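You operate a simulated robot arm through the tools that you are given. There is no shell and no other tool. Be economical: measure what you need, move in short steps, check, and stop when the job is done.

You are at the controls of a simulated robot arm. One attempt, no reset.

JOB
Free the spout from the vice and sleeve it on the cream pad.
Fine: free the lock, slide the jaw open; the blue foam sleeve goes over the boss.

The check looks at the end state, three seconds after you hand in, the way a careful person would. Anything else that was tipped, shoved, dropped, spilled or broken makes it a failure.

ROBOT AND FRAMES
A 5-joint arm with a two-finger parallel gripper, fixed in place. Base frame: the origin is at the foot of the arm, x ahead of it, y to its left, z up; the work surface is at about z = 0. Readings come in cm, degrees, newtons and seconds.
With the tool pointing down near the work surface it reaches from about 26 to 68 cm from the base axis. Its first joint turns from -66.0 to 66.0 degrees. The tool tilts only in the upright plane through the base axis and itself; it spins freely about its own axis. Payload 2.9 kg.
The TCP is the grasp point between the finger pads, 3 cm short of the fingertips. In the tool frame z runs along the fingers and y along their closing line. Largest opening 11 cm; finger width 2, thickness 1; the body of the gripper, 4.8 by 11.2 cm, starts 5.5 cm behind the TCP.
Orientation is that of the tool frame in the base frame, as a unit quaternion [x, y, z, w]. With the fingers straight down and closing along the base's y, the tool's x points along the base's -x, its y along +y and its z along -z.

CONTROLS
- The arm moves only by the tool step_arm. Its argument "increments" is a list that holds one entry, the list of rows, each a list of 6 numbers: the shift along the tool's x, y, z in units of 200 mm (1.0 is 200 mm), then the turn, a rotation vector about the tool's x, y, z in units of 120 degrees (1.0 is 120 degrees). In form: [[[tx, ty, tz, ax, ay, az], ...]]. A call has 1 to 10 rows; each row is the pose to reach, as a shift and turn from the pose commanded when the call began, along the tool's axes at that moment. "gripper" is the finger opening in cm, from 0 to 11, set as the call begins (left out, the last holds). A call with a number of a shift or a turn outside -1 to 1 is refused whole. Rows are played at 5 a second. More than 5 cm and 8.6 degrees between two rows, or a gripper value outside its range, and nothing of the call is played. A pose out of reach is approached as far as the arm can. The call stops where the force on the tool passes 40 N (or 10 N more than at its start, if that is more) or the arm is blocked; 0.2 s more then pass. Each finger travels about 10.8 cm/s and halts on what it meets, pressing with about 35 N; the grip force reading is that of the motor and also rises with nothing between the fingers. The clock runs only during rows and for 0.2 s after the last one: add rows that repeat a pose to give the fingers time. The reply holds the time, the measured pose of the TCP, the force on the tool along the base axes, the opening and the grip force, in the units named above and with some noise.
- Cameras (640 x 400 px; columns grow to the right, rows downward): "scene" is fixed at [2.58, -44, 61.54]; the picture's right is [0.87, -0.50, 0.00], its down [-0.23, -0.40, -0.89] and it looks along [0.44, 0.77, -0.46] (base axes); focal length 364 px, centre (320, 200). "wrist" rides on the gripper at [-3.6, 0, -5.7] in the tool frame; the picture's right is [0.00, -1.00, 0.00], its down [0.97, 0.00, -0.24] and it looks along [0.24, 0.00, 0.97] (tool axes); focal length 218 px, centre (320, 200). There is no depth. A picture from a camera that has moved, and an enlarged one, comes with that camera's place and axes in the base frame and with its lens.
- grab_frame(camera): a new picture of that camera. The clock stands still meanwhile.
- inspect(camera, box): a new picture of the part [left, top, right, bottom] of that camera's present view, enlarged. The clock stands still meanwhile.
- sign_off(): hands the job in; it is judged then, once.

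Go step by step. Nothing tells you positions but the pictures and the camera data: compare them with the known pose of the tool, close in by small moves and look again before you grip or let go. The budget is 120 turns and 64 pictures, counting those below and the enlarged ones. Unless the task says otherwise, let go and move clear before handing in, and close with one line.

The tools are called after ">>>" as name(argument=value, ...) on one line, values as JSON. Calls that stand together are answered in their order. step_arm: Moves the arm, as the interface text tells. Its arguments: {"type":"object","properties":{"increments":{"type":"array","items":{"type":"array","items":{"type":"array","items":{"type":"number"}}}},"gripper":{"type":"number"}},"required":["increments"]} The other tools are called the same way: grab_frame (camera) takes a picture; inspect (camera, box) takes an enlarged picture of a part of a camera's view; sign_off () hands the job in.

At the start:

```text
t: 0.0
tool_pos: [41.87, 20.3, 34.48]
ee_rot: [-0.001, 1.0, 0.001, 0.0]
contact_force: [-0.1, -1.3, 0.0]
grip_width: 10.98
grip_force: 0.1
```

scene: 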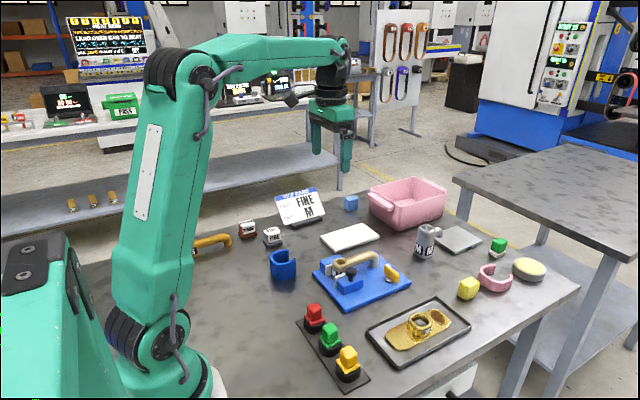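
wrist: 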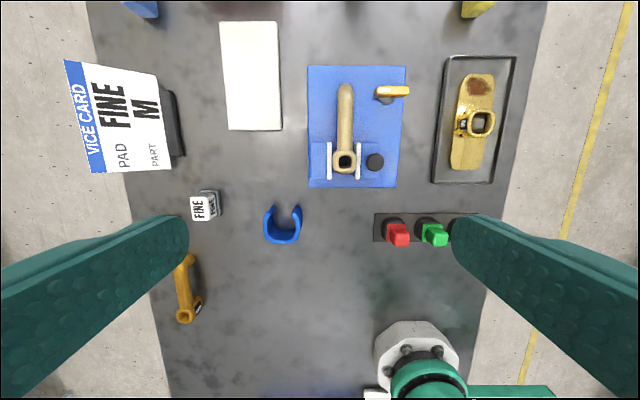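

I see a blue vice holding a spout, a yellow lock, a blue C-shaped foam sleeve, a cream pad and a card. I'll take closer looks at these first.

>>> inspect(camera="scene", box=[250, 210, 430, 322])

>>> inspect(camera="wrist", box=[250, 50, 420, 250])

>>> inspect(camera="scene", box=[180, 180, 340, 280])

```text
3.56 times, centred on (340, 266) of scene
camera zoom: at [2.58, -44.0, 61.54], right [0.87, -0.5, 0.0], down [-0.23, -0.4, -0.89], along [0.44, 0.77, -0.46], focal length 1294 px, centre (249, -35)
```

zoom: 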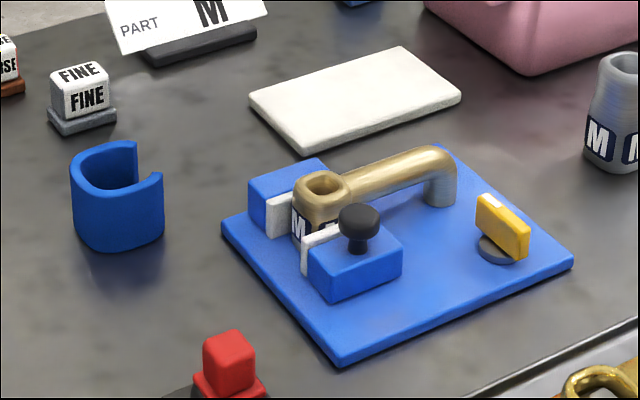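

```text
2.00 times, centred on (335, 150) of wrist
camera zoom: at [45.56, 20.44, 40.18], right [0.0, -1.0, 0.0], down [-0.97, 0.0, 0.24], along [-0.24, 0.0, -0.97], focal length 436 px, centre (290, 300)
```

zoom: 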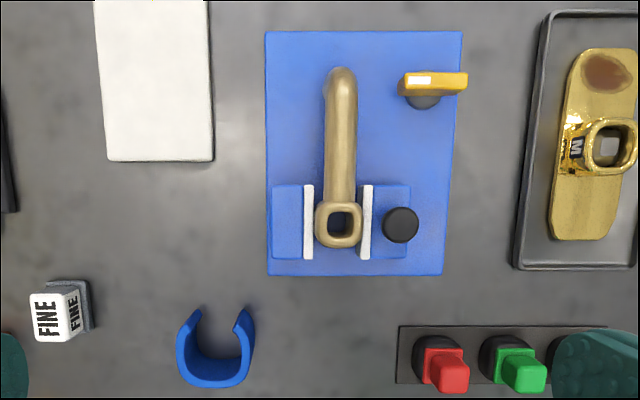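

```text
4.00 times, centred on (260, 230) of scene
camera zoom: at [2.58, -44.0, 61.54], right [0.87, -0.5, 0.0], down [-0.23, -0.4, -0.89], along [0.44, 0.77, -0.46], focal length 1455 px, centre (560, 80)
```

zoom: 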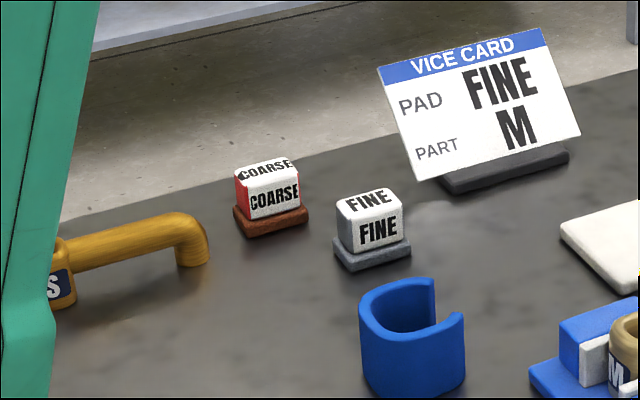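

The blue vice sits at about x 38–58, y 6–22, with the boss near (43.4, 16.7), the knob near (43.4, 12.2) and the lock lever near (53.5, 9.8). I'll lower the gripper towards the lock for a closer look.

>>> step_arm(increments=[[[-0.08, -0.1, 0.12, 0, 0, 0], [-0.16, -0.2, 0.24, 0, 0, 0], [-0.24, -0.3, 0.36, 0, 0, 0], [-0.32, -0.4, 0.48, 0, 0, 0], [-0.4, -0.5, 0.6, 0, 0, 0]]])

>>> grab_frame(camera="wrist")

>>> inspect(camera="scene", box=[360, 245, 420, 295])

```text
t: 1.2
tool_pos: [49.78, 10.48, 22.72]
ee_rot: [0.0, 1.0, -0.001, -0.001]
contact_force: [0.5, 0.4, 0.6]
grip_width: 11.0
grip_force: 0.1
```

```text
58 pictures are left
camera wrist: at [53.49, 10.52, 28.34], right [0.0, -1.0, 0.0], down [-0.97, 0.0, 0.24], along [-0.24, 0.0, -0.97], focal length 218 px, centre (320, 200)
```

wrist: 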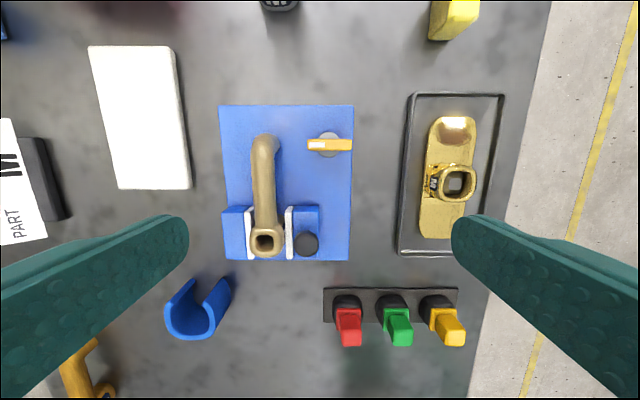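

```text
8.00 times, centred on (390, 270) of scene
camera zoom: at [2.58, -43.99, 61.54], right [0.87, -0.5, 0.0], down [-0.23, -0.4, -0.89], along [0.44, 0.77, -0.46], focal length 2911 px, centre (-240, -360)
```

zoom: 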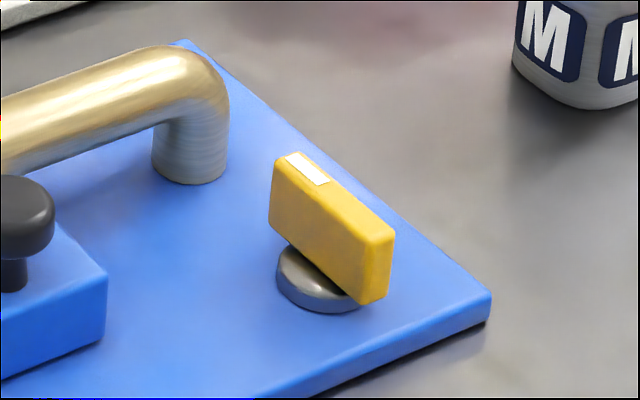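

The lock lever is a bar about 4.7 cm long lying along y, on a pivot near (53.7, 9.6), with its top at z≈4.6. I'll move above it and spin the tool so the fingers close along x.

>>> step_arm(increments=[[[-0.019, -0.004, 0.05, 0, 0, 0.07], [-0.038, -0.008, 0.1, 0, 0, 0.14], [-0.057, -0.012, 0.15, 0, 0, 0.21], [-0.076, -0.016, 0.2, 0, 0, 0.28], [-0.095, -0.02, 0.25, 0, 0, 0.35], [-0.114, -0.024, 0.3, 0, 0, 0.42], [-0.133, -0.028, 0.35, 0, 0, 0.49], [-0.152, -0.032, 0.4, 0, 0, 0.56], [-0.171, -0.036, 0.45, 0, 0, 0.63], [-0.19, -0.04, 0.5, 0, 0, 0.7]]], gripper=6)

>>> step_arm(increments=[[[0, 0, 0, 0, 0, 0.05], [0, 0, 0, 0, 0, 0.05]]])

>>> grab_frame(camera="wrist")

>>> inspect(camera="scene", box=[300, 170, 460, 310])

```text
t: 3.4
tool_pos: [53.76, 9.53, 12.36]
ee_rot: [0.671, 0.742, 0.0, 0.0]
contact_force: [-0.2, -0.2, -0.2]
grip_width: 6.0
grip_force: 0.0
```

```text
t: 4.0
tool_pos: [53.62, 9.57, 12.44]
ee_rot: [0.707, 0.707, 0.0, -0.001]
contact_force: [0.1, 0.2, -0.5]
grip_width: 6.02
grip_force: 0.1
```

```text
56 pictures are left
camera wrist: at [53.82, 5.95, 18.13], right [-1.0, 0.0, 0.0], down [0.0, 0.97, 0.24], along [0.0, 0.24, -0.97], focal length 218 px, centre (320, 200)
```

wrist: 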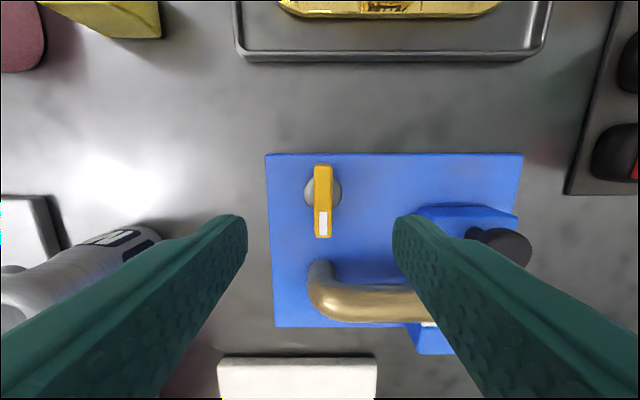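

```text
2.86 times, centred on (380, 240) of scene
camera zoom: at [2.58, -44.0, 61.54], right [0.87, -0.5, 0.0], down [-0.23, -0.4, -0.89], along [0.44, 0.77, -0.46], focal length 1040 px, centre (149, 86)
```

zoom: 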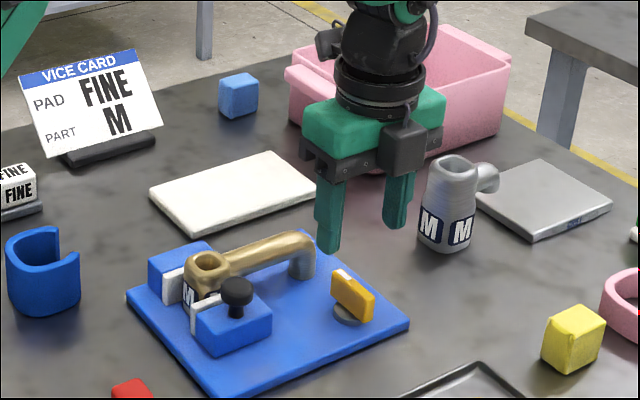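

The fingers straddle the lever and line up with it at about (53.6, 9.4). I'll lower to z≈5.5 and close gently on it.

>>> step_arm(increments=[[[0, 0, 0.1, 0, 0, 0], [-0.005, 0, 0.2, 0, 0, 0], [-0.005, 0, 0.28, 0, 0, 0], [-0.005, 0, 0.345, 0, 0, 0]]], gripper=5)

>>> inspect(camera="scene", box=[340, 190, 440, 300])

```text
t: 5.0
tool_pos: [53.64, 9.5, 5.56]
ee_rot: [0.707, 0.707, 0.0, -0.001]
contact_force: [0.4, 0.0, -0.4]
grip_width: 5.02
grip_force: 0.0
```

```text
3.64 times, centred on (390, 245) of scene
camera zoom: at [2.58, -44.0, 61.54], right [0.87, -0.5, 0.0], down [-0.23, -0.4, -0.89], along [0.44, 0.77, -0.46], focal length 1323 px, centre (66, 36)
```

zoom: 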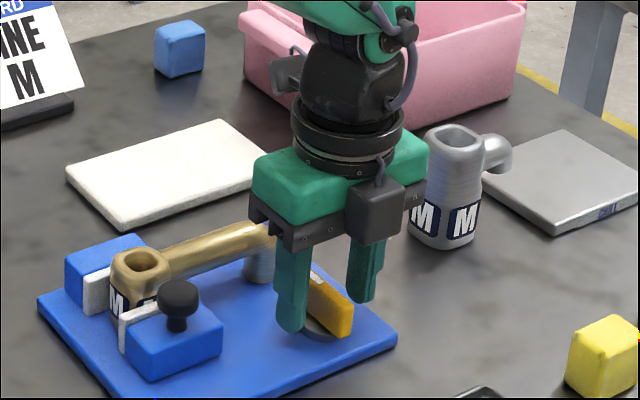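

The fingers sit on either side of the lever, so I'll close on it.

>>> step_arm(increments=[[[0, 0, 0, 0, 0, 0], [0, 0, 0, 0, 0, 0], [0, 0, 0, 0, 0, 0]]], gripper=0.8)

>>> step_arm(increments=[[[0, 0, 0, 0, 0, 0.05], [0, 0, 0, 0, 0, 0.1], [0, 0, 0, 0, 0, 0.15]]])

>>> inspect(camera="scene", box=[340, 190, 440, 300])

```text
t: 5.8
tool_pos: [53.49, 9.52, 5.53]
ee_rot: [0.707, 0.708, -0.002, -0.001]
contact_force: [-18.0, 0.6, 6.0]
grip_width: 1.19
grip_force: 45.1
```

```text
t: 6.6
tool_pos: [53.51, 9.6, 5.43]
ee_rot: [0.809, 0.588, -0.002, 0.0]
contact_force: [-22.9, 7.9, 2.4]
grip_width: 1.17
grip_force: 45.2
```

```text
3.64 times, centred on (390, 245) of scene
camera zoom: at [2.58, -44.0, 61.54], right [0.87, -0.5, 0.0], down [-0.23, -0.4, -0.89], along [0.44, 0.77, -0.46], focal length 1323 px, centre (66, 36)
```

zoom: 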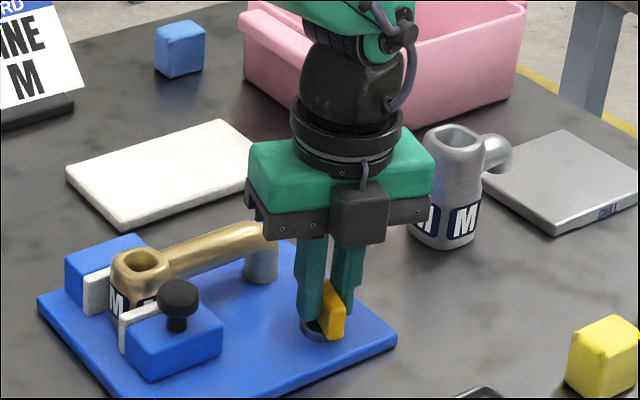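

The lever turns freely with the gripper in this direction. I'll keep turning to 90°, easing a small sideways offset as I go.

>>> step_arm(increments=[[[-0.002, -0.007, 0, 0, 0, 0.0667], [-0.002, -0.007, 0, 0, 0, 0.1333], [-0.002, -0.007, 0, 0, 0, 0.2], [-0.002, -0.007, 0, 0, 0, 0.2667], [-0.002, -0.007, 0, 0, 0, 0.3333], [-0.002, -0.007, 0, 0, 0, 0.4], [-0.002, -0.007, 0, 0, 0, 0.4667], [-0.002, -0.007, 0, 0, 0, 0.5333], [-0.002, -0.007, 0, 0, 0, 0.6]]])

>>> inspect(camera="scene", box=[340, 190, 440, 300])

```text
t: 8.2
tool_pos: [53.53, 9.49, 5.43]
ee_rot: [0.987, 0.159, -0.001, 0.0]
contact_force: [1.3, 1.6, -1.5]
grip_width: 1.18
grip_force: 44.7
out of reach, approached as far as the arm can: row 7, 8
stopped in row 8: the force on the tool passed its limit (the readings are from after the stop); the commanded pose is now the measured one
```

```text
3.64 times, centred on (390, 245) of scene
camera zoom: at [2.58, -44.0, 61.54], right [0.87, -0.5, 0.0], down [-0.23, -0.4, -0.89], along [0.44, 0.77, -0.46], focal length 1323 px, centre (66, 36)
```

zoom: 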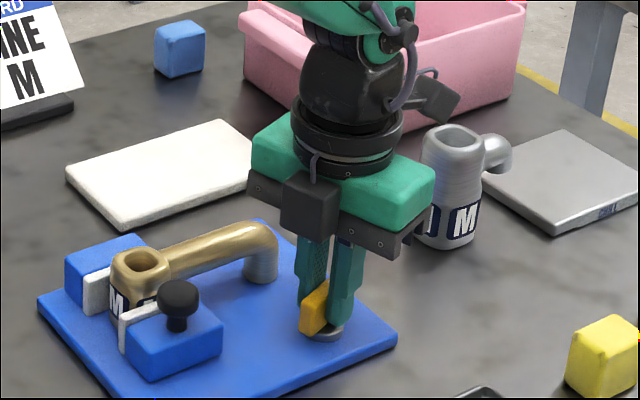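

The lever has turned about 72° and the wrist seems to have reached its spin limit. I'll let go, rise, spin back half a turn and look at the lever.

>>> step_arm(increments=[[[0, 0, 0, 0, 0, 0], [0, 0, 0, 0, 0, 0], [0, 0, -0.1, 0, 0, 0], [0, 0, -0.2, 0, 0, 0]]], gripper=4)

>>> step_arm(increments=[[[0, 0, -0.03, 0, 0, -0.07], [0, 0, -0.06, 0, 0, -0.14], [0, 0, -0.09, 0, 0, -0.21], [0, 0, -0.12, 0, 0, -0.28], [0, 0, -0.15, 0, 0, -0.35], [0, 0, -0.18, 0, 0, -0.42], [0, 0, -0.18, 0, 0, -0.49], [0, 0, -0.18, 0, 0, -0.56], [0, 0, -0.18, 0, 0, -0.63], [0, 0, -0.18, 0, 0, -0.7]]])

>>> step_arm(increments=[[[0, 0, 0, 0, 0, -0.065], [0, 0, 0, 0, 0, -0.13], [0, 0, 0, 0, 0, -0.195], [0, 0, 0, 0, 0, -0.26], [0, 0, 0, 0, 0, -0.325], [0, 0, 0, 0, 0, -0.39], [0, 0, 0, 0, 0, -0.455], [0, 0, 0, 0, 0, -0.52], [0, 0, 0, 0, 0, -0.585], [0, 0, 0, 0, 0, -0.65]]])

>>> grab_frame(camera="wrist")

```text
t: 9.2
tool_pos: [53.6, 9.33, 9.55]
ee_rot: [0.987, 0.158, 0.0, 0.0]
contact_force: [0.1, 0.3, 0.4]
grip_width: 4.01
grip_force: 0.3
```

```text
t: 11.4
tool_pos: [53.62, 9.49, 13.15]
ee_rot: [0.626, 0.78, 0.0, -0.001]
contact_force: [-0.1, -0.8, 0.7]
grip_width: 4.0
grip_force: 0.0
```

```text
t: 13.6
tool_pos: [53.55, 9.46, 13.13]
ee_rot: [-0.003, 1.0, 0.0, -0.001]
contact_force: [0.2, -0.7, -0.8]
grip_width: 4.02
grip_force: 0.1
```

```text
51 pictures are left
camera wrist: at [57.27, 9.53, 18.79], right [0.01, -1.0, 0.0], down [-0.97, -0.01, 0.24], along [-0.24, 0.0, -0.97], focal length 218 px, centre (320, 200)
```

wrist: 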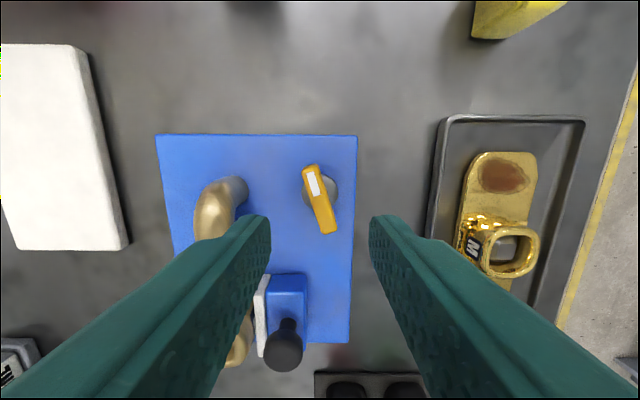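

The lever is about 18° short of square. I'll line up with it, grip it again and finish the turn.

>>> step_arm(increments=[[[0, 0, 0.05, 0, 0, -0.07], [0, 0, 0.12, 0, 0, -0.14], [0, 0, 0.2, 0, 0, -0.15], [0, 0, 0.3, 0, 0, -0.15], [0, 0, 0.385, 0, 0, -0.15]]])

>>> step_arm(increments=[[[0, 0, 0, 0, 0, 0], [0, 0, 0, 0, 0, 0], [0, 0, 0, 0, 0, 0]]], gripper=0.8)

>>> step_arm(increments=[[[0, 0, 0, 0, 0, 0.05], [0, 0, 0, 0, 0, 0.1], [0, 0, 0, 0, 0, 0.15], [0, 0, 0, 0, 0, 0.17]]])

```text
t: 14.8
tool_pos: [53.71, 9.42, 5.49]
ee_rot: [-0.159, 0.987, 0.0, 0.0]
contact_force: [0.3, 0.2, 0.2]
grip_width: 4.0
grip_force: 0.0
```

```text
t: 15.6
tool_pos: [53.57, 9.49, 5.38]
ee_rot: [-0.159, 0.987, 0.0, -0.001]
contact_force: [-2.4, 13.0, -3.3]
grip_width: 1.18
grip_force: 45.4
```

```text
t: 16.6
tool_pos: [53.66, 9.42, 5.46]
ee_rot: [0.019, 1.0, -0.001, 0.0]
contact_force: [-3.0, 17.0, 3.2]
grip_width: 1.2
grip_force: 45.1
```

The lever followed round to about 92°. I'll let go, rise and look.

>>> step_arm(increments=[[[0, 0, 0, 0, 0, 0], [0, 0, 0, 0, 0, 0], [0, 0, -0.1, 0, 0, 0], [0, 0, -0.2, 0, 0, 0], [0.07, 0, -0.3, 0, 0, 0], [0.14, 0.02, -0.4, 0, 0, 0], [0.21, 0.05, -0.5, 0, 0, 0]]], gripper=5)

>>> grab_frame(camera="wrist")

>>> inspect(camera="scene", box=[300, 230, 430, 320])

```text
t: 18.2
tool_pos: [49.4, 10.63, 15.41]
ee_rot: [0.019, 1.0, 0.0, -0.002]
contact_force: [-0.4, -0.8, 0.0]
grip_width: 4.99
grip_force: 0.1
```

```text
50 pictures are left
camera wrist: at [53.2, 10.5, 21.01], right [-0.04, -1.0, 0.0], down [-0.97, 0.04, 0.24], along [-0.24, 0.01, -0.97], focal length 218 px, centre (320, 200)
```

wrist: 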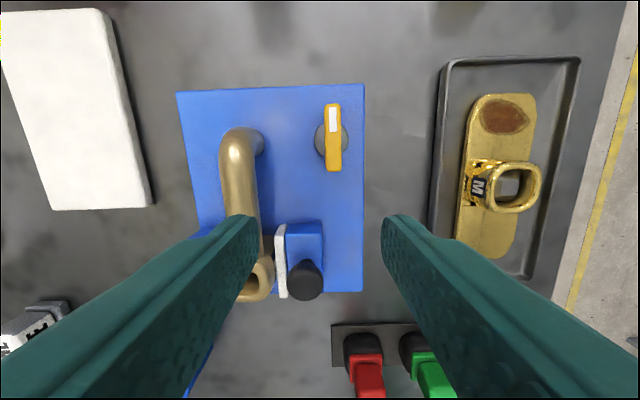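

```text
4.44 times, centred on (365, 275) of scene
camera zoom: at [2.58, -44.0, 61.54], right [0.87, -0.5, 0.0], down [-0.23, -0.4, -0.89], along [0.44, 0.77, -0.46], focal length 1617 px, centre (120, -133)
```

zoom: 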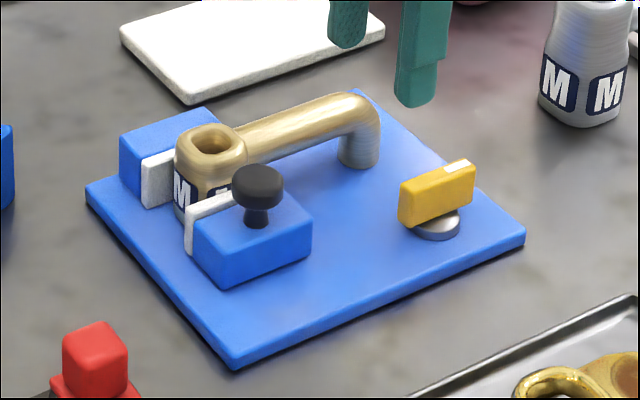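

The lever now stands square, with its white mark towards +x. Next I'll move above the knob near (43.2, 12.0) with the fingers closing along x.

>>> step_arm(increments=[[[0.032, 0.006, 0, 0, 0, 0.07], [0.064, 0.012, 0, 0, 0, 0.14], [0.096, 0.018, 0, 0, 0, 0.21], [0.128, 0.024, 0, 0, 0, 0.28], [0.16, 0.03, 0, 0, 0, 0.35], [0.19, 0.036, 0, 0, 0, 0.42], [0.22, 0.042, 0, 0, 0, 0.49], [0.25, 0.048, 0, 0, 0, 0.56], [0.28, 0.054, 0, 0, 0, 0.63], [0.315, 0.063, 0, 0, 0, 0.7]]], gripper=5.5)

>>> step_arm(increments=[[[0, 0, 0.05, 0, 0, 0.032], [0, 0, 0.1, 0, 0, 0.032]]])

>>> grab_frame(camera="wrist")

>>> inspect(camera="scene", box=[290, 170, 430, 310])

```text
t: 20.4
tool_pos: [43.3, 12.08, 15.46]
ee_rot: [0.684, 0.729, -0.001, 0.0]
contact_force: [1.1, -0.1, 0.2]
grip_width: 5.51
grip_force: 0.0
```

```text
t: 21.0
tool_pos: [43.16, 12.2, 13.43]
ee_rot: [0.708, 0.706, 0.0, -0.001]
contact_force: [0.1, 0.7, -0.4]
grip_width: 5.5
grip_force: 0.0
```

```text
48 pictures are left
camera wrist: at [43.34, 8.63, 19.12], right [-1.0, 0.0, 0.0], down [0.0, 0.97, 0.24], along [0.0, 0.24, -0.97], focal length 218 px, centre (320, 200)
```

wrist: 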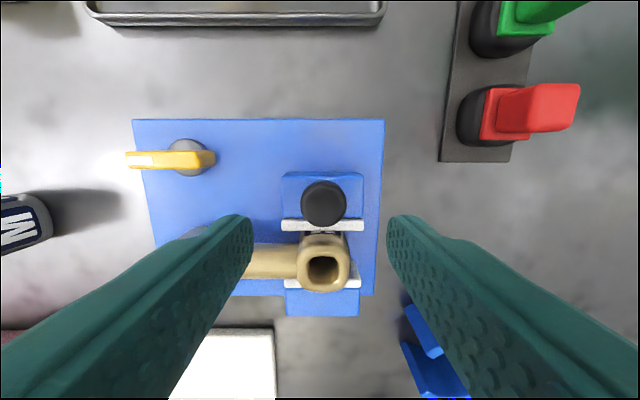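

```text
2.86 times, centred on (360, 240) of scene
camera zoom: at [2.58, -44.0, 61.54], right [0.87, -0.5, 0.0], down [-0.23, -0.4, -0.89], along [0.44, 0.77, -0.46], focal length 1040 px, centre (206, 86)
```

zoom: 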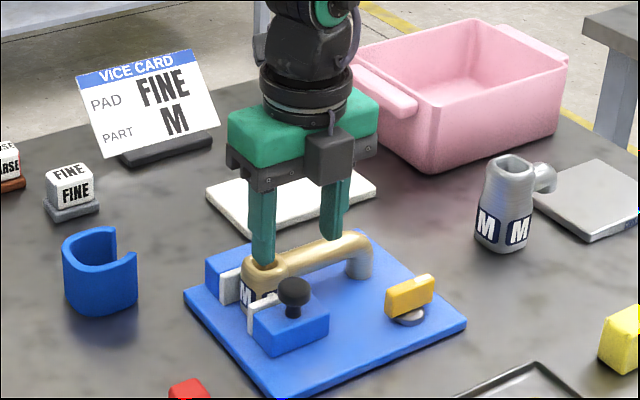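

The knob is centred between the fingers, with its cap at about z 6–7. I'll lower to z≈8 and grip the cap.

>>> step_arm(increments=[[[-0.01, 0, 0.1, 0, 0, 0], [-0.01, 0, 0.2, 0, 0, 0], [-0.01, 0, 0.27, 0, 0, 0]]])

>>> inspect(camera="scene", box=[290, 170, 430, 310])

```text
t: 21.8
tool_pos: [43.27, 12.06, 8.22]
ee_rot: [0.707, 0.707, -0.001, 0.0]
contact_force: [0.4, -0.3, 0.4]
grip_width: 5.51
grip_force: 0.0
```

```text
2.86 times, centred on (360, 240) of scene
camera zoom: at [2.58, -44.0, 61.54], right [0.87, -0.5, 0.0], down [-0.23, -0.4, -0.89], along [0.44, 0.77, -0.46], focal length 1040 px, centre (206, 86)
```

zoom: 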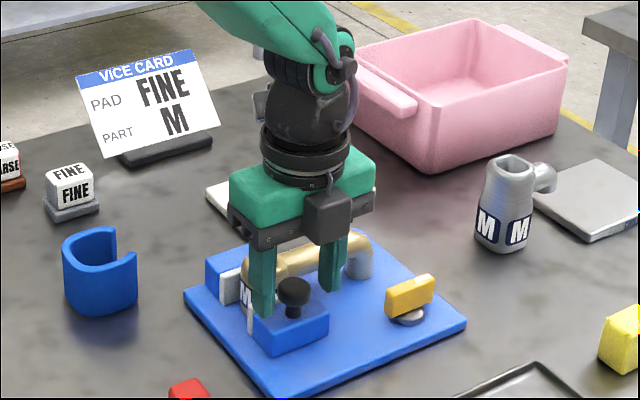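

The fingers are level with the knob cap, so I'll close and draw the jaw towards -y.

>>> step_arm(increments=[[[0, 0, 0, 0, 0, 0], [0, 0, 0, 0, 0, 0], [0, 0, 0, 0, 0, 0]]], gripper=2)

>>> step_arm(increments=[[[-0.02, 0, 0, 0, 0, 0], [-0.04, 0, 0, 0, 0, 0], [-0.06, 0, 0, 0, 0, 0], [-0.08, 0, 0, 0, 0, 0], [-0.1, 0, 0, 0, 0, 0], [-0.12, 0, 0, 0, 0, 0], [-0.14, 0, 0, 0, 0, 0]]])

>>> inspect(camera="scene", box=[290, 170, 430, 310])

```text
t: 22.6
tool_pos: [42.97, 12.04, 8.12]
ee_rot: [0.707, 0.707, -0.004, -0.002]
contact_force: [-29.2, 1.3, 14.8]
grip_width: 2.74
grip_force: 44.5
```

```text
t: 24.3
tool_pos: [43.05, 9.37, 8.11]
ee_rot: [0.707, 0.707, -0.003, -0.002]
contact_force: [-2.7, 3.9, 0.8]
grip_width: 2.74
grip_force: 45.3
stopped in row 7: the force on the tool passed its limit (the readings are from after the stop); the commanded pose is now the measured one
```

```text
2.86 times, centred on (360, 240) of scene
camera zoom: at [2.58, -44.0, 61.54], right [0.87, -0.5, 0.0], down [-0.23, -0.4, -0.89], along [0.44, 0.77, -0.46], focal length 1040 px, centre (206, 86)
```

zoom: 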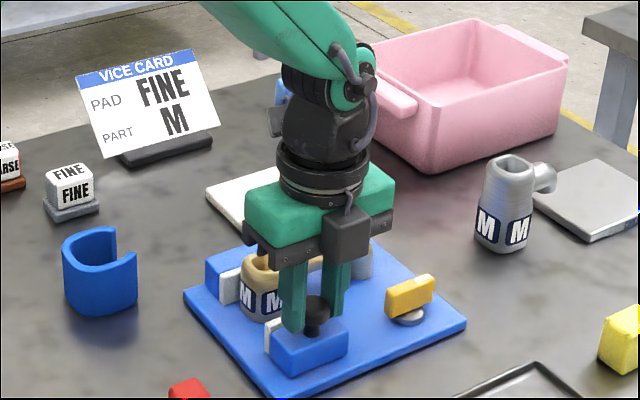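

The jaw slid about 2.7 cm to its end stop. I'll let go, rise straight up and turn the tool back so it closes along y.

>>> step_arm(increments=[[[0, 0, 0, 0, 0, 0], [0, 0, 0, 0, 0, 0], [0, 0, -0.15, 0, 0, 0], [0, 0, -0.3, 0, 0, 0], [0, 0, -0.45, 0, 0, 0], [0, 0, -0.5, 0, 0, 0]]], gripper=5.5)

>>> step_arm(increments=[[[0.03, 0.03, 0, 0, 0, -0.07], [0.06, 0.06, 0, 0, 0, -0.14], [0.1, 0.1, 0, 0, 0, -0.21], [0.14, 0.12, 0, 0, 0, -0.28], [0.18, 0.14, 0, 0, 0, -0.35], [0.22, 0.16, 0, 0, 0, -0.42], [0.26, 0.18, 0, 0, 0, -0.49], [0.3, 0.2, 0, 0, 0, -0.56], [0.33, 0.2, 0, 0, 0, -0.63], [0.34, 0.2, 0, 0, 0, -0.7]]], gripper=8)

>>> step_arm(increments=[[[0, 0, 0, 0, 0, -0.05], [0, 0, 0, 0, 0, -0.05]]])

>>> grab_frame(camera="wrist")

>>> inspect(camera="scene", box=[290, 220, 430, 310])

```text
t: 25.7
tool_pos: [42.87, 9.34, 18.16]
ee_rot: [0.707, 0.707, -0.003, -0.002]
contact_force: [-0.4, -0.1, 0.0]
grip_width: 5.5
grip_force: 0.0
```

```text
t: 27.9
tool_pos: [47.0, 16.19, 18.12]
ee_rot: [0.05, 0.999, -0.001, -0.003]
contact_force: [-0.9, -0.1, -0.4]
grip_width: 8.01
grip_force: 0.1
```

```text
t: 28.5
tool_pos: [47.03, 16.08, 18.01]
ee_rot: [-0.002, 1.0, -0.001, -0.003]
contact_force: [0.5, -0.5, -0.1]
grip_width: 8.01
grip_force: 0.1
```

```text
44 pictures are left
camera wrist: at [50.76, 16.21, 23.71], right [0.0, -1.0, 0.0], down [-0.97, 0.0, 0.25], along [-0.25, 0.0, -0.97], focal length 218 px, centre (320, 200)
```

wrist: 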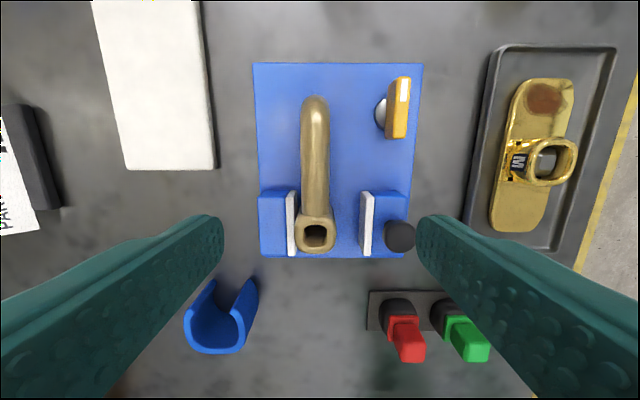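

```text
4.44 times, centred on (360, 265) of scene
camera zoom: at [2.58, -44.0, 61.54], right [0.87, -0.5, 0.0], down [-0.23, -0.4, -0.89], along [0.44, 0.77, -0.46], focal length 1617 px, centre (142, -89)
```

zoom: 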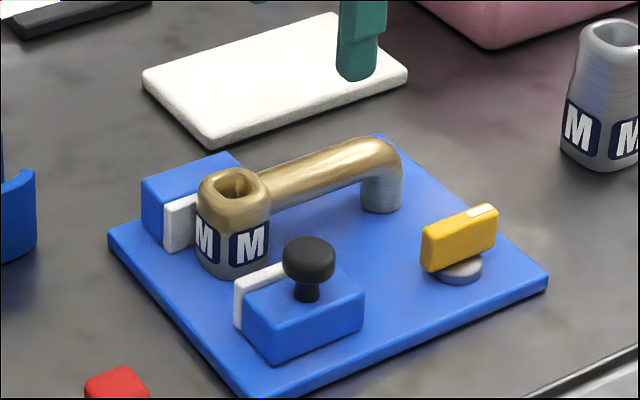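

The jaw is open and the spout stands free, its pipe running along x at y≈16.5. I'll come down over the pipe just clear of the jaws, at x≈48.

>>> step_arm(increments=[[[-0.025, 0.011, 0.12, 0, 0, 0], [-0.045, 0.0225, 0.24, 0, 0, 0], [-0.05, 0.0225, 0.36, 0, 0, 0], [-0.05, 0.0225, 0.43, 0, 0, 0]]], gripper=5)

>>> grab_frame(camera="wrist")

>>> inspect(camera="scene", box=[290, 200, 430, 310])

```text
t: 29.5
tool_pos: [47.96, 16.47, 9.26]
ee_rot: [-0.001, 1.0, -0.001, -0.003]
contact_force: [-0.8, 0.2, 0.0]
grip_width: 5.04
grip_force: 0.0
```

```text
42 pictures are left
camera wrist: at [51.79, 16.61, 14.93], right [0.0, -1.0, 0.0], down [-0.97, 0.0, 0.25], along [-0.25, 0.0, -0.97], focal length 218 px, centre (320, 200)
```

wrist: 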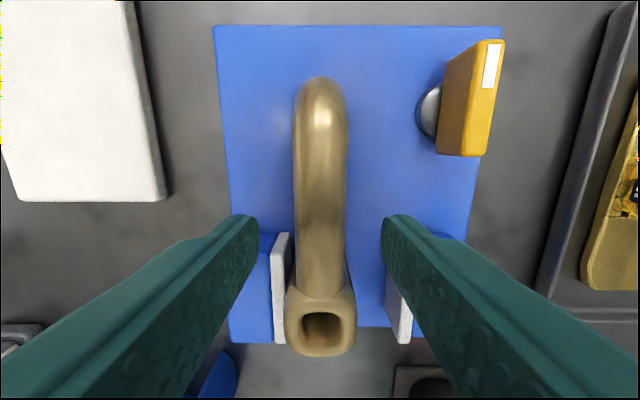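

```text
3.64 times, centred on (360, 255) of scene
camera zoom: at [2.58, -44.0, 61.54], right [0.87, -0.5, 0.0], down [-0.23, -0.4, -0.89], along [0.44, 0.77, -0.46], focal length 1323 px, centre (174, 0)
```

zoom: 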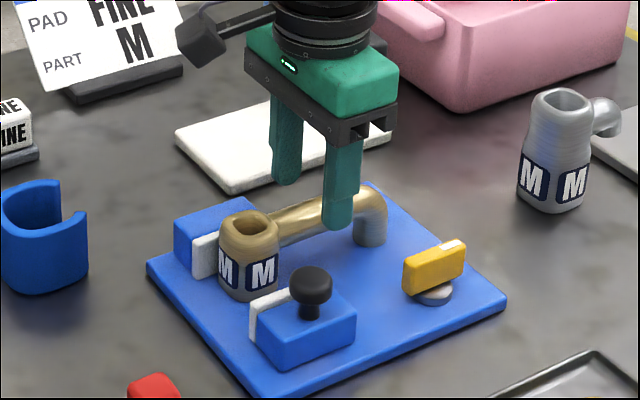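

The jaws reach to about x 47.4, so I'll shift to x≈49 before coming down to pipe height.

>>> step_arm(increments=[[[-0.052, 0.003, 0, 0, 0, 0], [-0.052, 0.003, 0.08, 0, 0, 0], [-0.052, 0.003, 0.15, 0, 0, 0], [-0.052, 0.003, 0.2, 0, 0, 0]]])

>>> inspect(camera="scene", box=[290, 200, 430, 310])

```text
t: 30.5
tool_pos: [49.03, 16.68, 5.4]
ee_rot: [-0.001, 1.0, -0.001, -0.003]
contact_force: [0.2, -0.1, 0.1]
grip_width: 5.05
grip_force: 0.0
```

```text
3.64 times, centred on (360, 255) of scene
camera zoom: at [2.58, -44.0, 61.54], right [0.87, -0.5, 0.0], down [-0.23, -0.4, -0.89], along [0.44, 0.77, -0.46], focal length 1323 px, centre (174, 0)
```

zoom: 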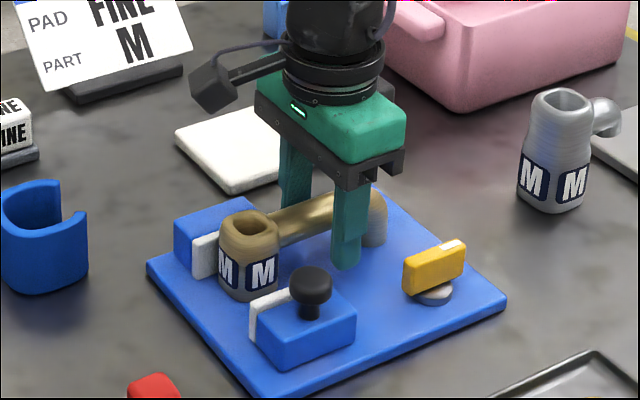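

The pipe is between the fingers at the right height. I'll grip it and lift a little to test the hold.

>>> step_arm(increments=[[[0, 0, 0, 0, 0, 0], [0, 0, 0, 0, 0, 0], [0, 0, 0, 0, 0, 0]]], gripper=1.2)

>>> step_arm(increments=[[[0, 0, -0.02, 0, 0, 0], [0, 0, -0.04, 0, 0, 0], [0, 0, -0.08, 0, 0, 0]]])

>>> inspect(camera="scene", box=[290, 200, 430, 310])

```text
t: 31.3
tool_pos: [48.99, 16.6, 5.38]
ee_rot: [0.0, 1.0, -0.001, -0.004]
contact_force: [1.6, -5.2, 1.6]
grip_width: 2.44
grip_force: 35.0
```

```text
t: 32.1
tool_pos: [49.05, 16.77, 7.05]
ee_rot: [-0.001, 1.0, -0.002, -0.004]
contact_force: [0.2, -1.6, -5.9]
grip_width: 2.48
grip_force: 34.9
```

```text
3.64 times, centred on (360, 255) of scene
camera zoom: at [2.58, -43.99, 61.54], right [0.87, -0.5, 0.0], down [-0.23, -0.4, -0.89], along [0.44, 0.77, -0.46], focal length 1323 px, centre (174, 0)
```

zoom: 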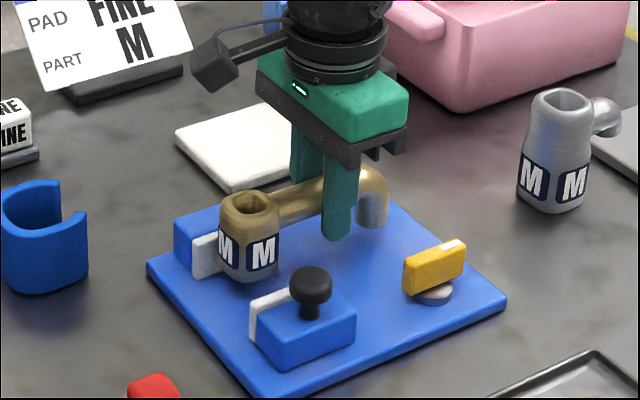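

The spout lifted level and is held firmly. I'll raise it clear of the jaws, then carry it over the cream pad.

>>> step_arm(increments=[[[0, -0.01, -0.06, 0, 0, 0], [0, -0.01, -0.12, 0, 0, 0], [0, -0.01, -0.18, 0, 0, 0], [0, -0.01, -0.24, 0, 0, 0]]])

>>> step_arm(increments=[[[-0.04, 0.08, 0, 0, 0, 0], [-0.09, 0.16, 0, 0, 0, 0], [-0.13, 0.24, 0, 0, 0, 0], [-0.17, 0.32, 0, 0, 0, 0], [-0.22, 0.4, 0, 0, 0, 0], [-0.26, 0.48, 0, 0, 0, 0], [-0.3, 0.56, 0, 0, 0, 0], [-0.35, 0.64, 0, 0, 0, 0], [-0.4, 0.7, 0, 0, 0, 0], [-0.43, 0.745, 0, 0, 0, 0]]])

>>> grab_frame(camera="wrist")

>>> inspect(camera="scene", box=[270, 160, 430, 270])

```text
t: 33.1
tool_pos: [49.15, 16.31, 11.86]
ee_rot: [-0.001, 1.0, -0.001, -0.003]
contact_force: [0.9, -0.9, -4.8]
grip_width: 2.47
grip_force: 35.1
```

```text
t: 35.3
tool_pos: [57.77, 31.29, 11.54]
ee_rot: [-0.001, 1.0, -0.002, -0.003]
contact_force: [-0.9, 0.1, -4.3]
grip_width: 2.47
grip_force: 34.8
```

```text
38 pictures are left
camera wrist: at [61.43, 31.28, 17.3], right [0.0, -1.0, 0.0], down [-0.97, 0.0, 0.25], along [-0.25, 0.0, -0.97], focal length 218 px, centre (320, 200)
```

wrist: 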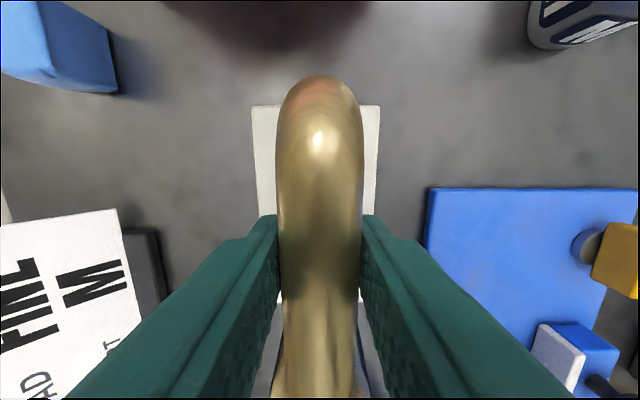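

```text
3.64 times, centred on (350, 215) of scene
camera zoom: at [2.58, -43.99, 61.54], right [0.87, -0.5, 0.0], down [-0.23, -0.4, -0.89], along [0.44, 0.77, -0.46], focal length 1323 px, centre (211, 146)
```

zoom: 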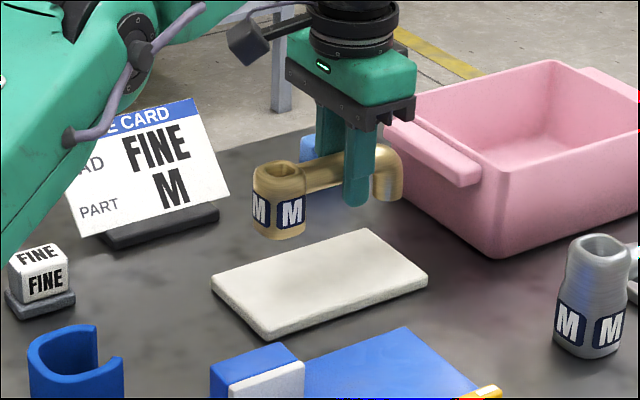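

The spout hangs level over the pad, about 0.2 cm off centre in y. I'll shift it slightly and lower it to just above the surface.

>>> step_arm(increments=[[[0, 0.01, 0.08, 0, 0, 0], [0, 0.01, 0.16, 0, 0, 0], [0, 0.01, 0.22, 0, 0, 0], [0, 0.01, 0.26, 0, 0, 0]]])

>>> inspect(camera="scene", box=[290, 180, 410, 265])

```text
t: 36.3
tool_pos: [57.75, 31.56, 6.4]
ee_rot: [0.0, 1.0, -0.002, -0.004]
contact_force: [-0.2, 0.2, -4.9]
grip_width: 2.48
grip_force: 34.2
```

```text
4.71 times, centred on (350, 222) of scene
camera zoom: at [2.58, -43.99, 61.54], right [0.87, -0.5, 0.0], down [-0.23, -0.4, -0.89], along [0.44, 0.77, -0.46], focal length 1712 px, centre (179, 94)
```

zoom: 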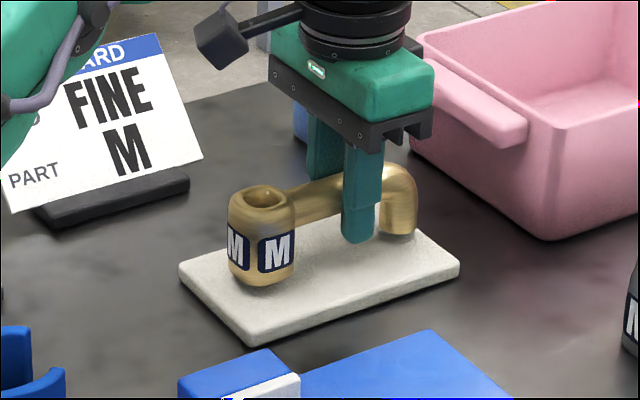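

The boss is within about 1 cm of the pad. I'll creep down and watch the force.

>>> step_arm(increments=[[[0, 0, 0.01, 0, 0, 0], [0, 0, 0.02, 0, 0, 0], [0, 0, 0.03, 0, 0, 0]]])

>>> inspect(camera="scene", box=[320, 200, 400, 260])

```text
t: 37.1
tool_pos: [57.65, 31.48, 6.01]
ee_rot: [0.0, 1.0, -0.002, -0.004]
contact_force: [0.1, 0.8, -5.2]
grip_width: 2.47
grip_force: 34.7
```

```text
6.67 times, centred on (360, 230) of scene
camera zoom: at [2.58, -43.99, 61.54], right [0.87, -0.5, 0.0], down [-0.23, -0.4, -0.89], along [0.44, 0.77, -0.46], focal length 2426 px, centre (53, 0)
```

zoom: 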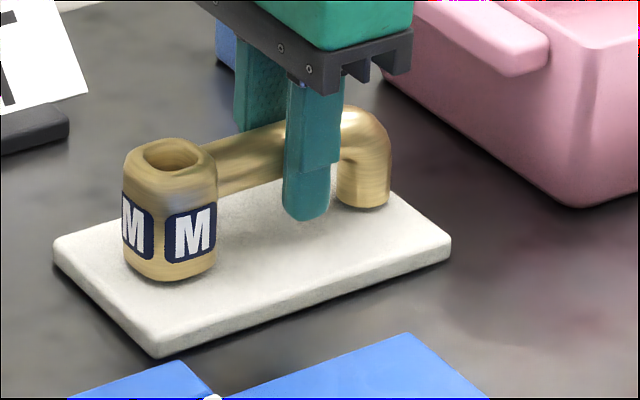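

>>> step_arm(increments=[[[0, 0, 0.008, 0, 0, 0], [0, 0, 0.015, 0, 0, 0], [0, 0, 0.015, 0, 0, 0]]])

```text
t: 37.9
tool_pos: [57.69, 31.63, 5.58]
ee_rot: [-0.001, 1.0, -0.001, -0.002]
contact_force: [-1.5, -1.2, 1.1]
grip_width: 2.45
grip_force: 34.9
```

The load has come off the tool, so the spout is resting on the pad. I'll open the fingers, rise and check.

>>> step_arm(increments=[[[0, 0, 0, 0, 0, 0], [0, 0, 0, 0, 0, 0], [0, 0, 0, 0, 0, 0]]], gripper=4.6)

>>> step_arm(increments=[[[0, 0, -0.1, 0, 0, 0], [0, 0, -0.2, 0, 0, 0], [0.08, 0, -0.32, 0, 0, 0], [0.2, 0, -0.44, 0, 0, 0], [0.32, 0, -0.5, 0, 0, 0]]])

>>> grab_frame(camera="wrist")

>>> inspect(camera="scene", box=[300, 190, 410, 265])

```text
t: 38.7
tool_pos: [57.58, 31.63, 5.51]
ee_rot: [-0.001, 1.0, -0.001, -0.003]
contact_force: [-0.3, 0.4, -0.4]
grip_width: 4.59
grip_force: 0.0
```

```text
t: 39.9
tool_pos: [51.35, 31.73, 15.46]
ee_rot: [-0.001, 1.0, -0.002, -0.002]
contact_force: [-0.2, 0.9, -0.1]
grip_width: 4.59
grip_force: 0.0
```

```text
34 pictures are left
camera wrist: at [55.03, 31.76, 21.27], right [0.0, -1.0, 0.0], down [-0.97, 0.0, 0.25], along [-0.25, 0.0, -0.97], focal length 218 px, centre (320, 200)
```

wrist: 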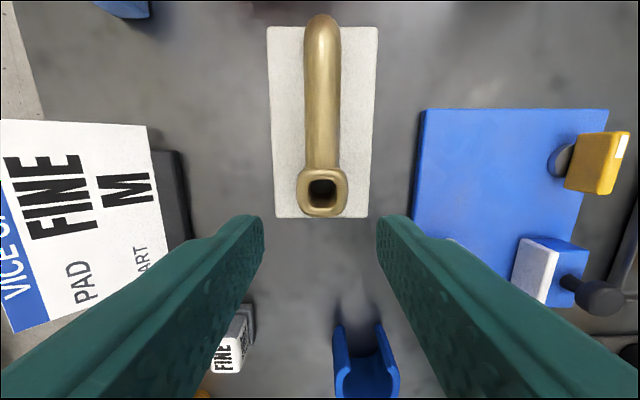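

```text
5.33 times, centred on (355, 228) of scene
camera zoom: at [2.58, -44.0, 61.54], right [0.87, -0.5, 0.0], down [-0.23, -0.4, -0.89], along [0.44, 0.77, -0.46], focal length 1940 px, centre (133, 53)
```

zoom: 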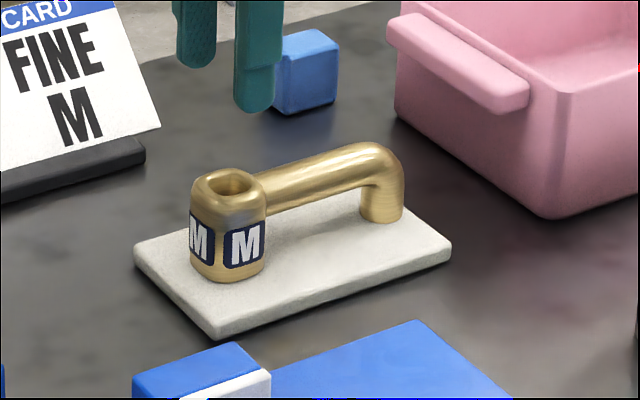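

The spout is level on the pad, with its boss at about (51.9, 31.6) and its top at z≈7. Next I'll go above the blue sleeve.

>>> step_arm(increments=[[[0.12, -0.03, 0, 0, 0, 0], [0.24, -0.06, 0, 0, 0, 0], [0.36, -0.09, 0, 0, 0, 0], [0.48, -0.12, 0, 0, 0, 0], [0.6, -0.15, 0, 0, 0, 0], [0.72, -0.18, 0, 0, 0, 0], [0.8, -0.2, 0, 0, 0, 0], [0.85, -0.215, 0, 0, 0, 0]]], gripper=9.5)

>>> grab_frame(camera="wrist")

>>> inspect(camera="scene", box=[225, 220, 345, 300])

```text
t: 41.7
tool_pos: [34.23, 27.09, 15.98]
ee_rot: [0.0, 1.0, -0.002, -0.002]
contact_force: [-0.7, -0.4, -0.2]
grip_width: 9.52
grip_force: 0.0
```

```text
32 pictures are left
camera wrist: at [37.89, 27.16, 21.61], right [0.0, -1.0, 0.0], down [-0.97, 0.0, 0.25], along [-0.25, 0.0, -0.97], focal length 218 px, centre (320, 200)
```

wrist: 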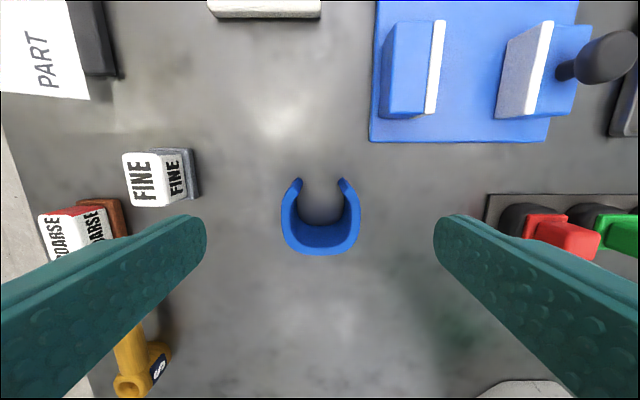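

```text
5.00 times, centred on (285, 260) of scene
camera zoom: at [2.58, -44.0, 61.54], right [0.87, -0.5, 0.0], down [-0.23, -0.4, -0.89], along [0.44, 0.77, -0.46], focal length 1819 px, centre (495, -100)
```

zoom: 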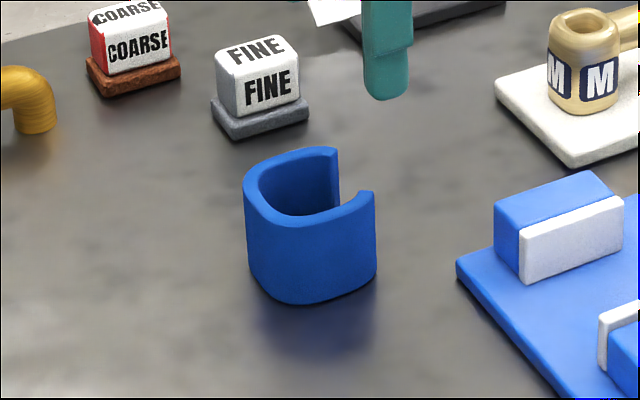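

The sleeve is a rounded C with its slot facing +x, already matching the pipe direction. I'll zoom in to measure it.

>>> inspect(camera="wrist", box=[260, 160, 380, 270])

```text
3.64 times, centred on (320, 215) of wrist
camera zoom: at [37.89, 27.16, 21.61], right [0.0, -1.0, 0.0], down [-0.97, 0.0, 0.25], along [-0.25, 0.0, -0.97], focal length 794 px, centre (320, 146)
```

zoom: 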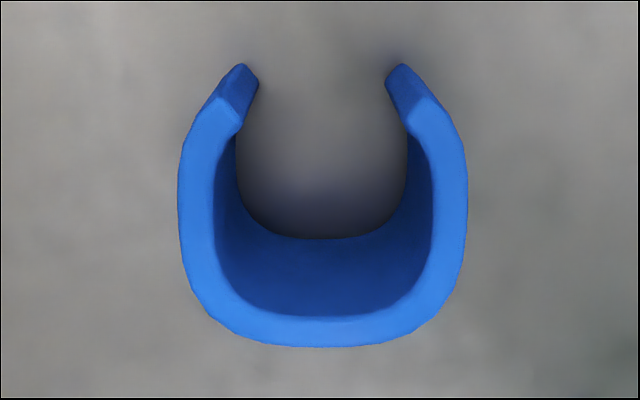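

The sleeve is about 6.5 cm wide and 4.6 cm tall, centred near (31.8, 27.1), with a slot of about 3.6 cm. I'll come down over it with the fingers wide.

>>> step_arm(increments=[[[0.06, 0, 0, 0, 0, 0], [0.122, 0, 0.1, 0, 0, 0], [0.122, 0, 0.22, 0, 0, 0], [0.122, 0, 0.32, 0, 0, 0]]])

>>> grab_frame(camera="wrist")

>>> inspect(camera="scene", box=[215, 190, 335, 300])

```text
t: 42.7
tool_pos: [31.7, 27.27, 9.52]
ee_rot: [-0.001, 1.0, -0.002, -0.002]
contact_force: [-0.1, 0.6, 0.3]
grip_width: 9.52
grip_force: 0.0
```

```text
29 pictures are left
camera wrist: at [35.46, 27.33, 15.2], right [0.0, -1.0, 0.0], down [-0.97, 0.0, 0.24], along [-0.24, 0.0, -0.97], focal length 218 px, centre (320, 200)
```

wrist: 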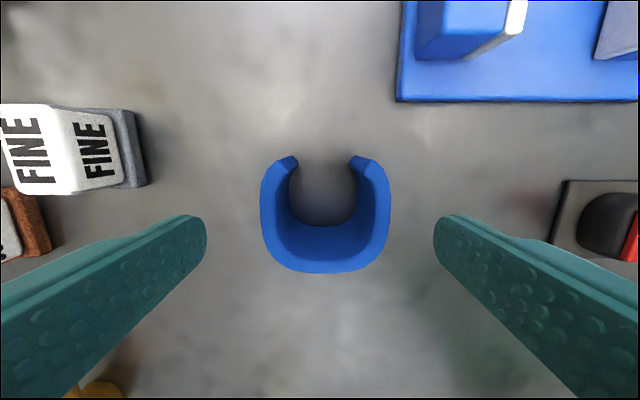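

```text
3.64 times, centred on (275, 245) of scene
camera zoom: at [2.58, -44.0, 61.54], right [0.87, -0.5, 0.0], down [-0.23, -0.4, -0.89], along [0.44, 0.77, -0.46], focal length 1323 px, centre (484, 36)
```

zoom: 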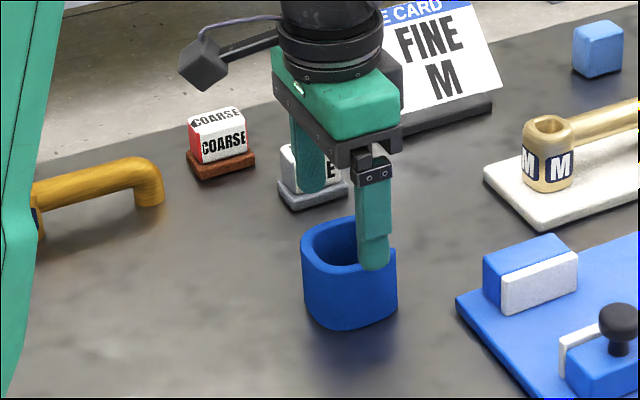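

The alignment holds. I'll go down to z≈4.4 and close to a light squeeze.

>>> step_arm(increments=[[[0, -0.006, 0.1, 0, 0, 0], [0, -0.006, 0.2, 0, 0, 0], [0, -0.006, 0.25, 0, 0, 0]]])

>>> step_arm(increments=[[[0, 0, 0, 0, 0, 0], [0, 0, 0, 0, 0, 0], [0, 0, 0, 0, 0, 0]]], gripper=6.2)

>>> grab_frame(camera="wrist")

```text
t: 43.5
tool_pos: [31.76, 27.13, 4.4]
ee_rot: [-0.001, 1.0, -0.001, -0.003]
contact_force: [-1.2, 0.2, 0.9]
grip_width: 9.5
grip_force: 0.1
```

```text
t: 44.3
tool_pos: [31.8, 27.11, 4.37]
ee_rot: [-0.001, 1.0, -0.002, -0.003]
contact_force: [-0.1, 1.1, 0.2]
grip_width: 6.35
grip_force: 1.3
```

```text
27 pictures are left
camera wrist: at [35.51, 27.17, 10.11], right [0.0, -1.0, 0.0], down [-0.97, 0.0, 0.25], along [-0.25, 0.0, -0.97], focal length 218 px, centre (320, 200)
```

wrist: 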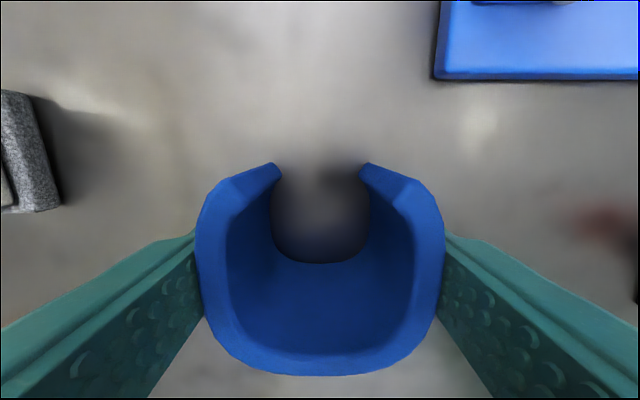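

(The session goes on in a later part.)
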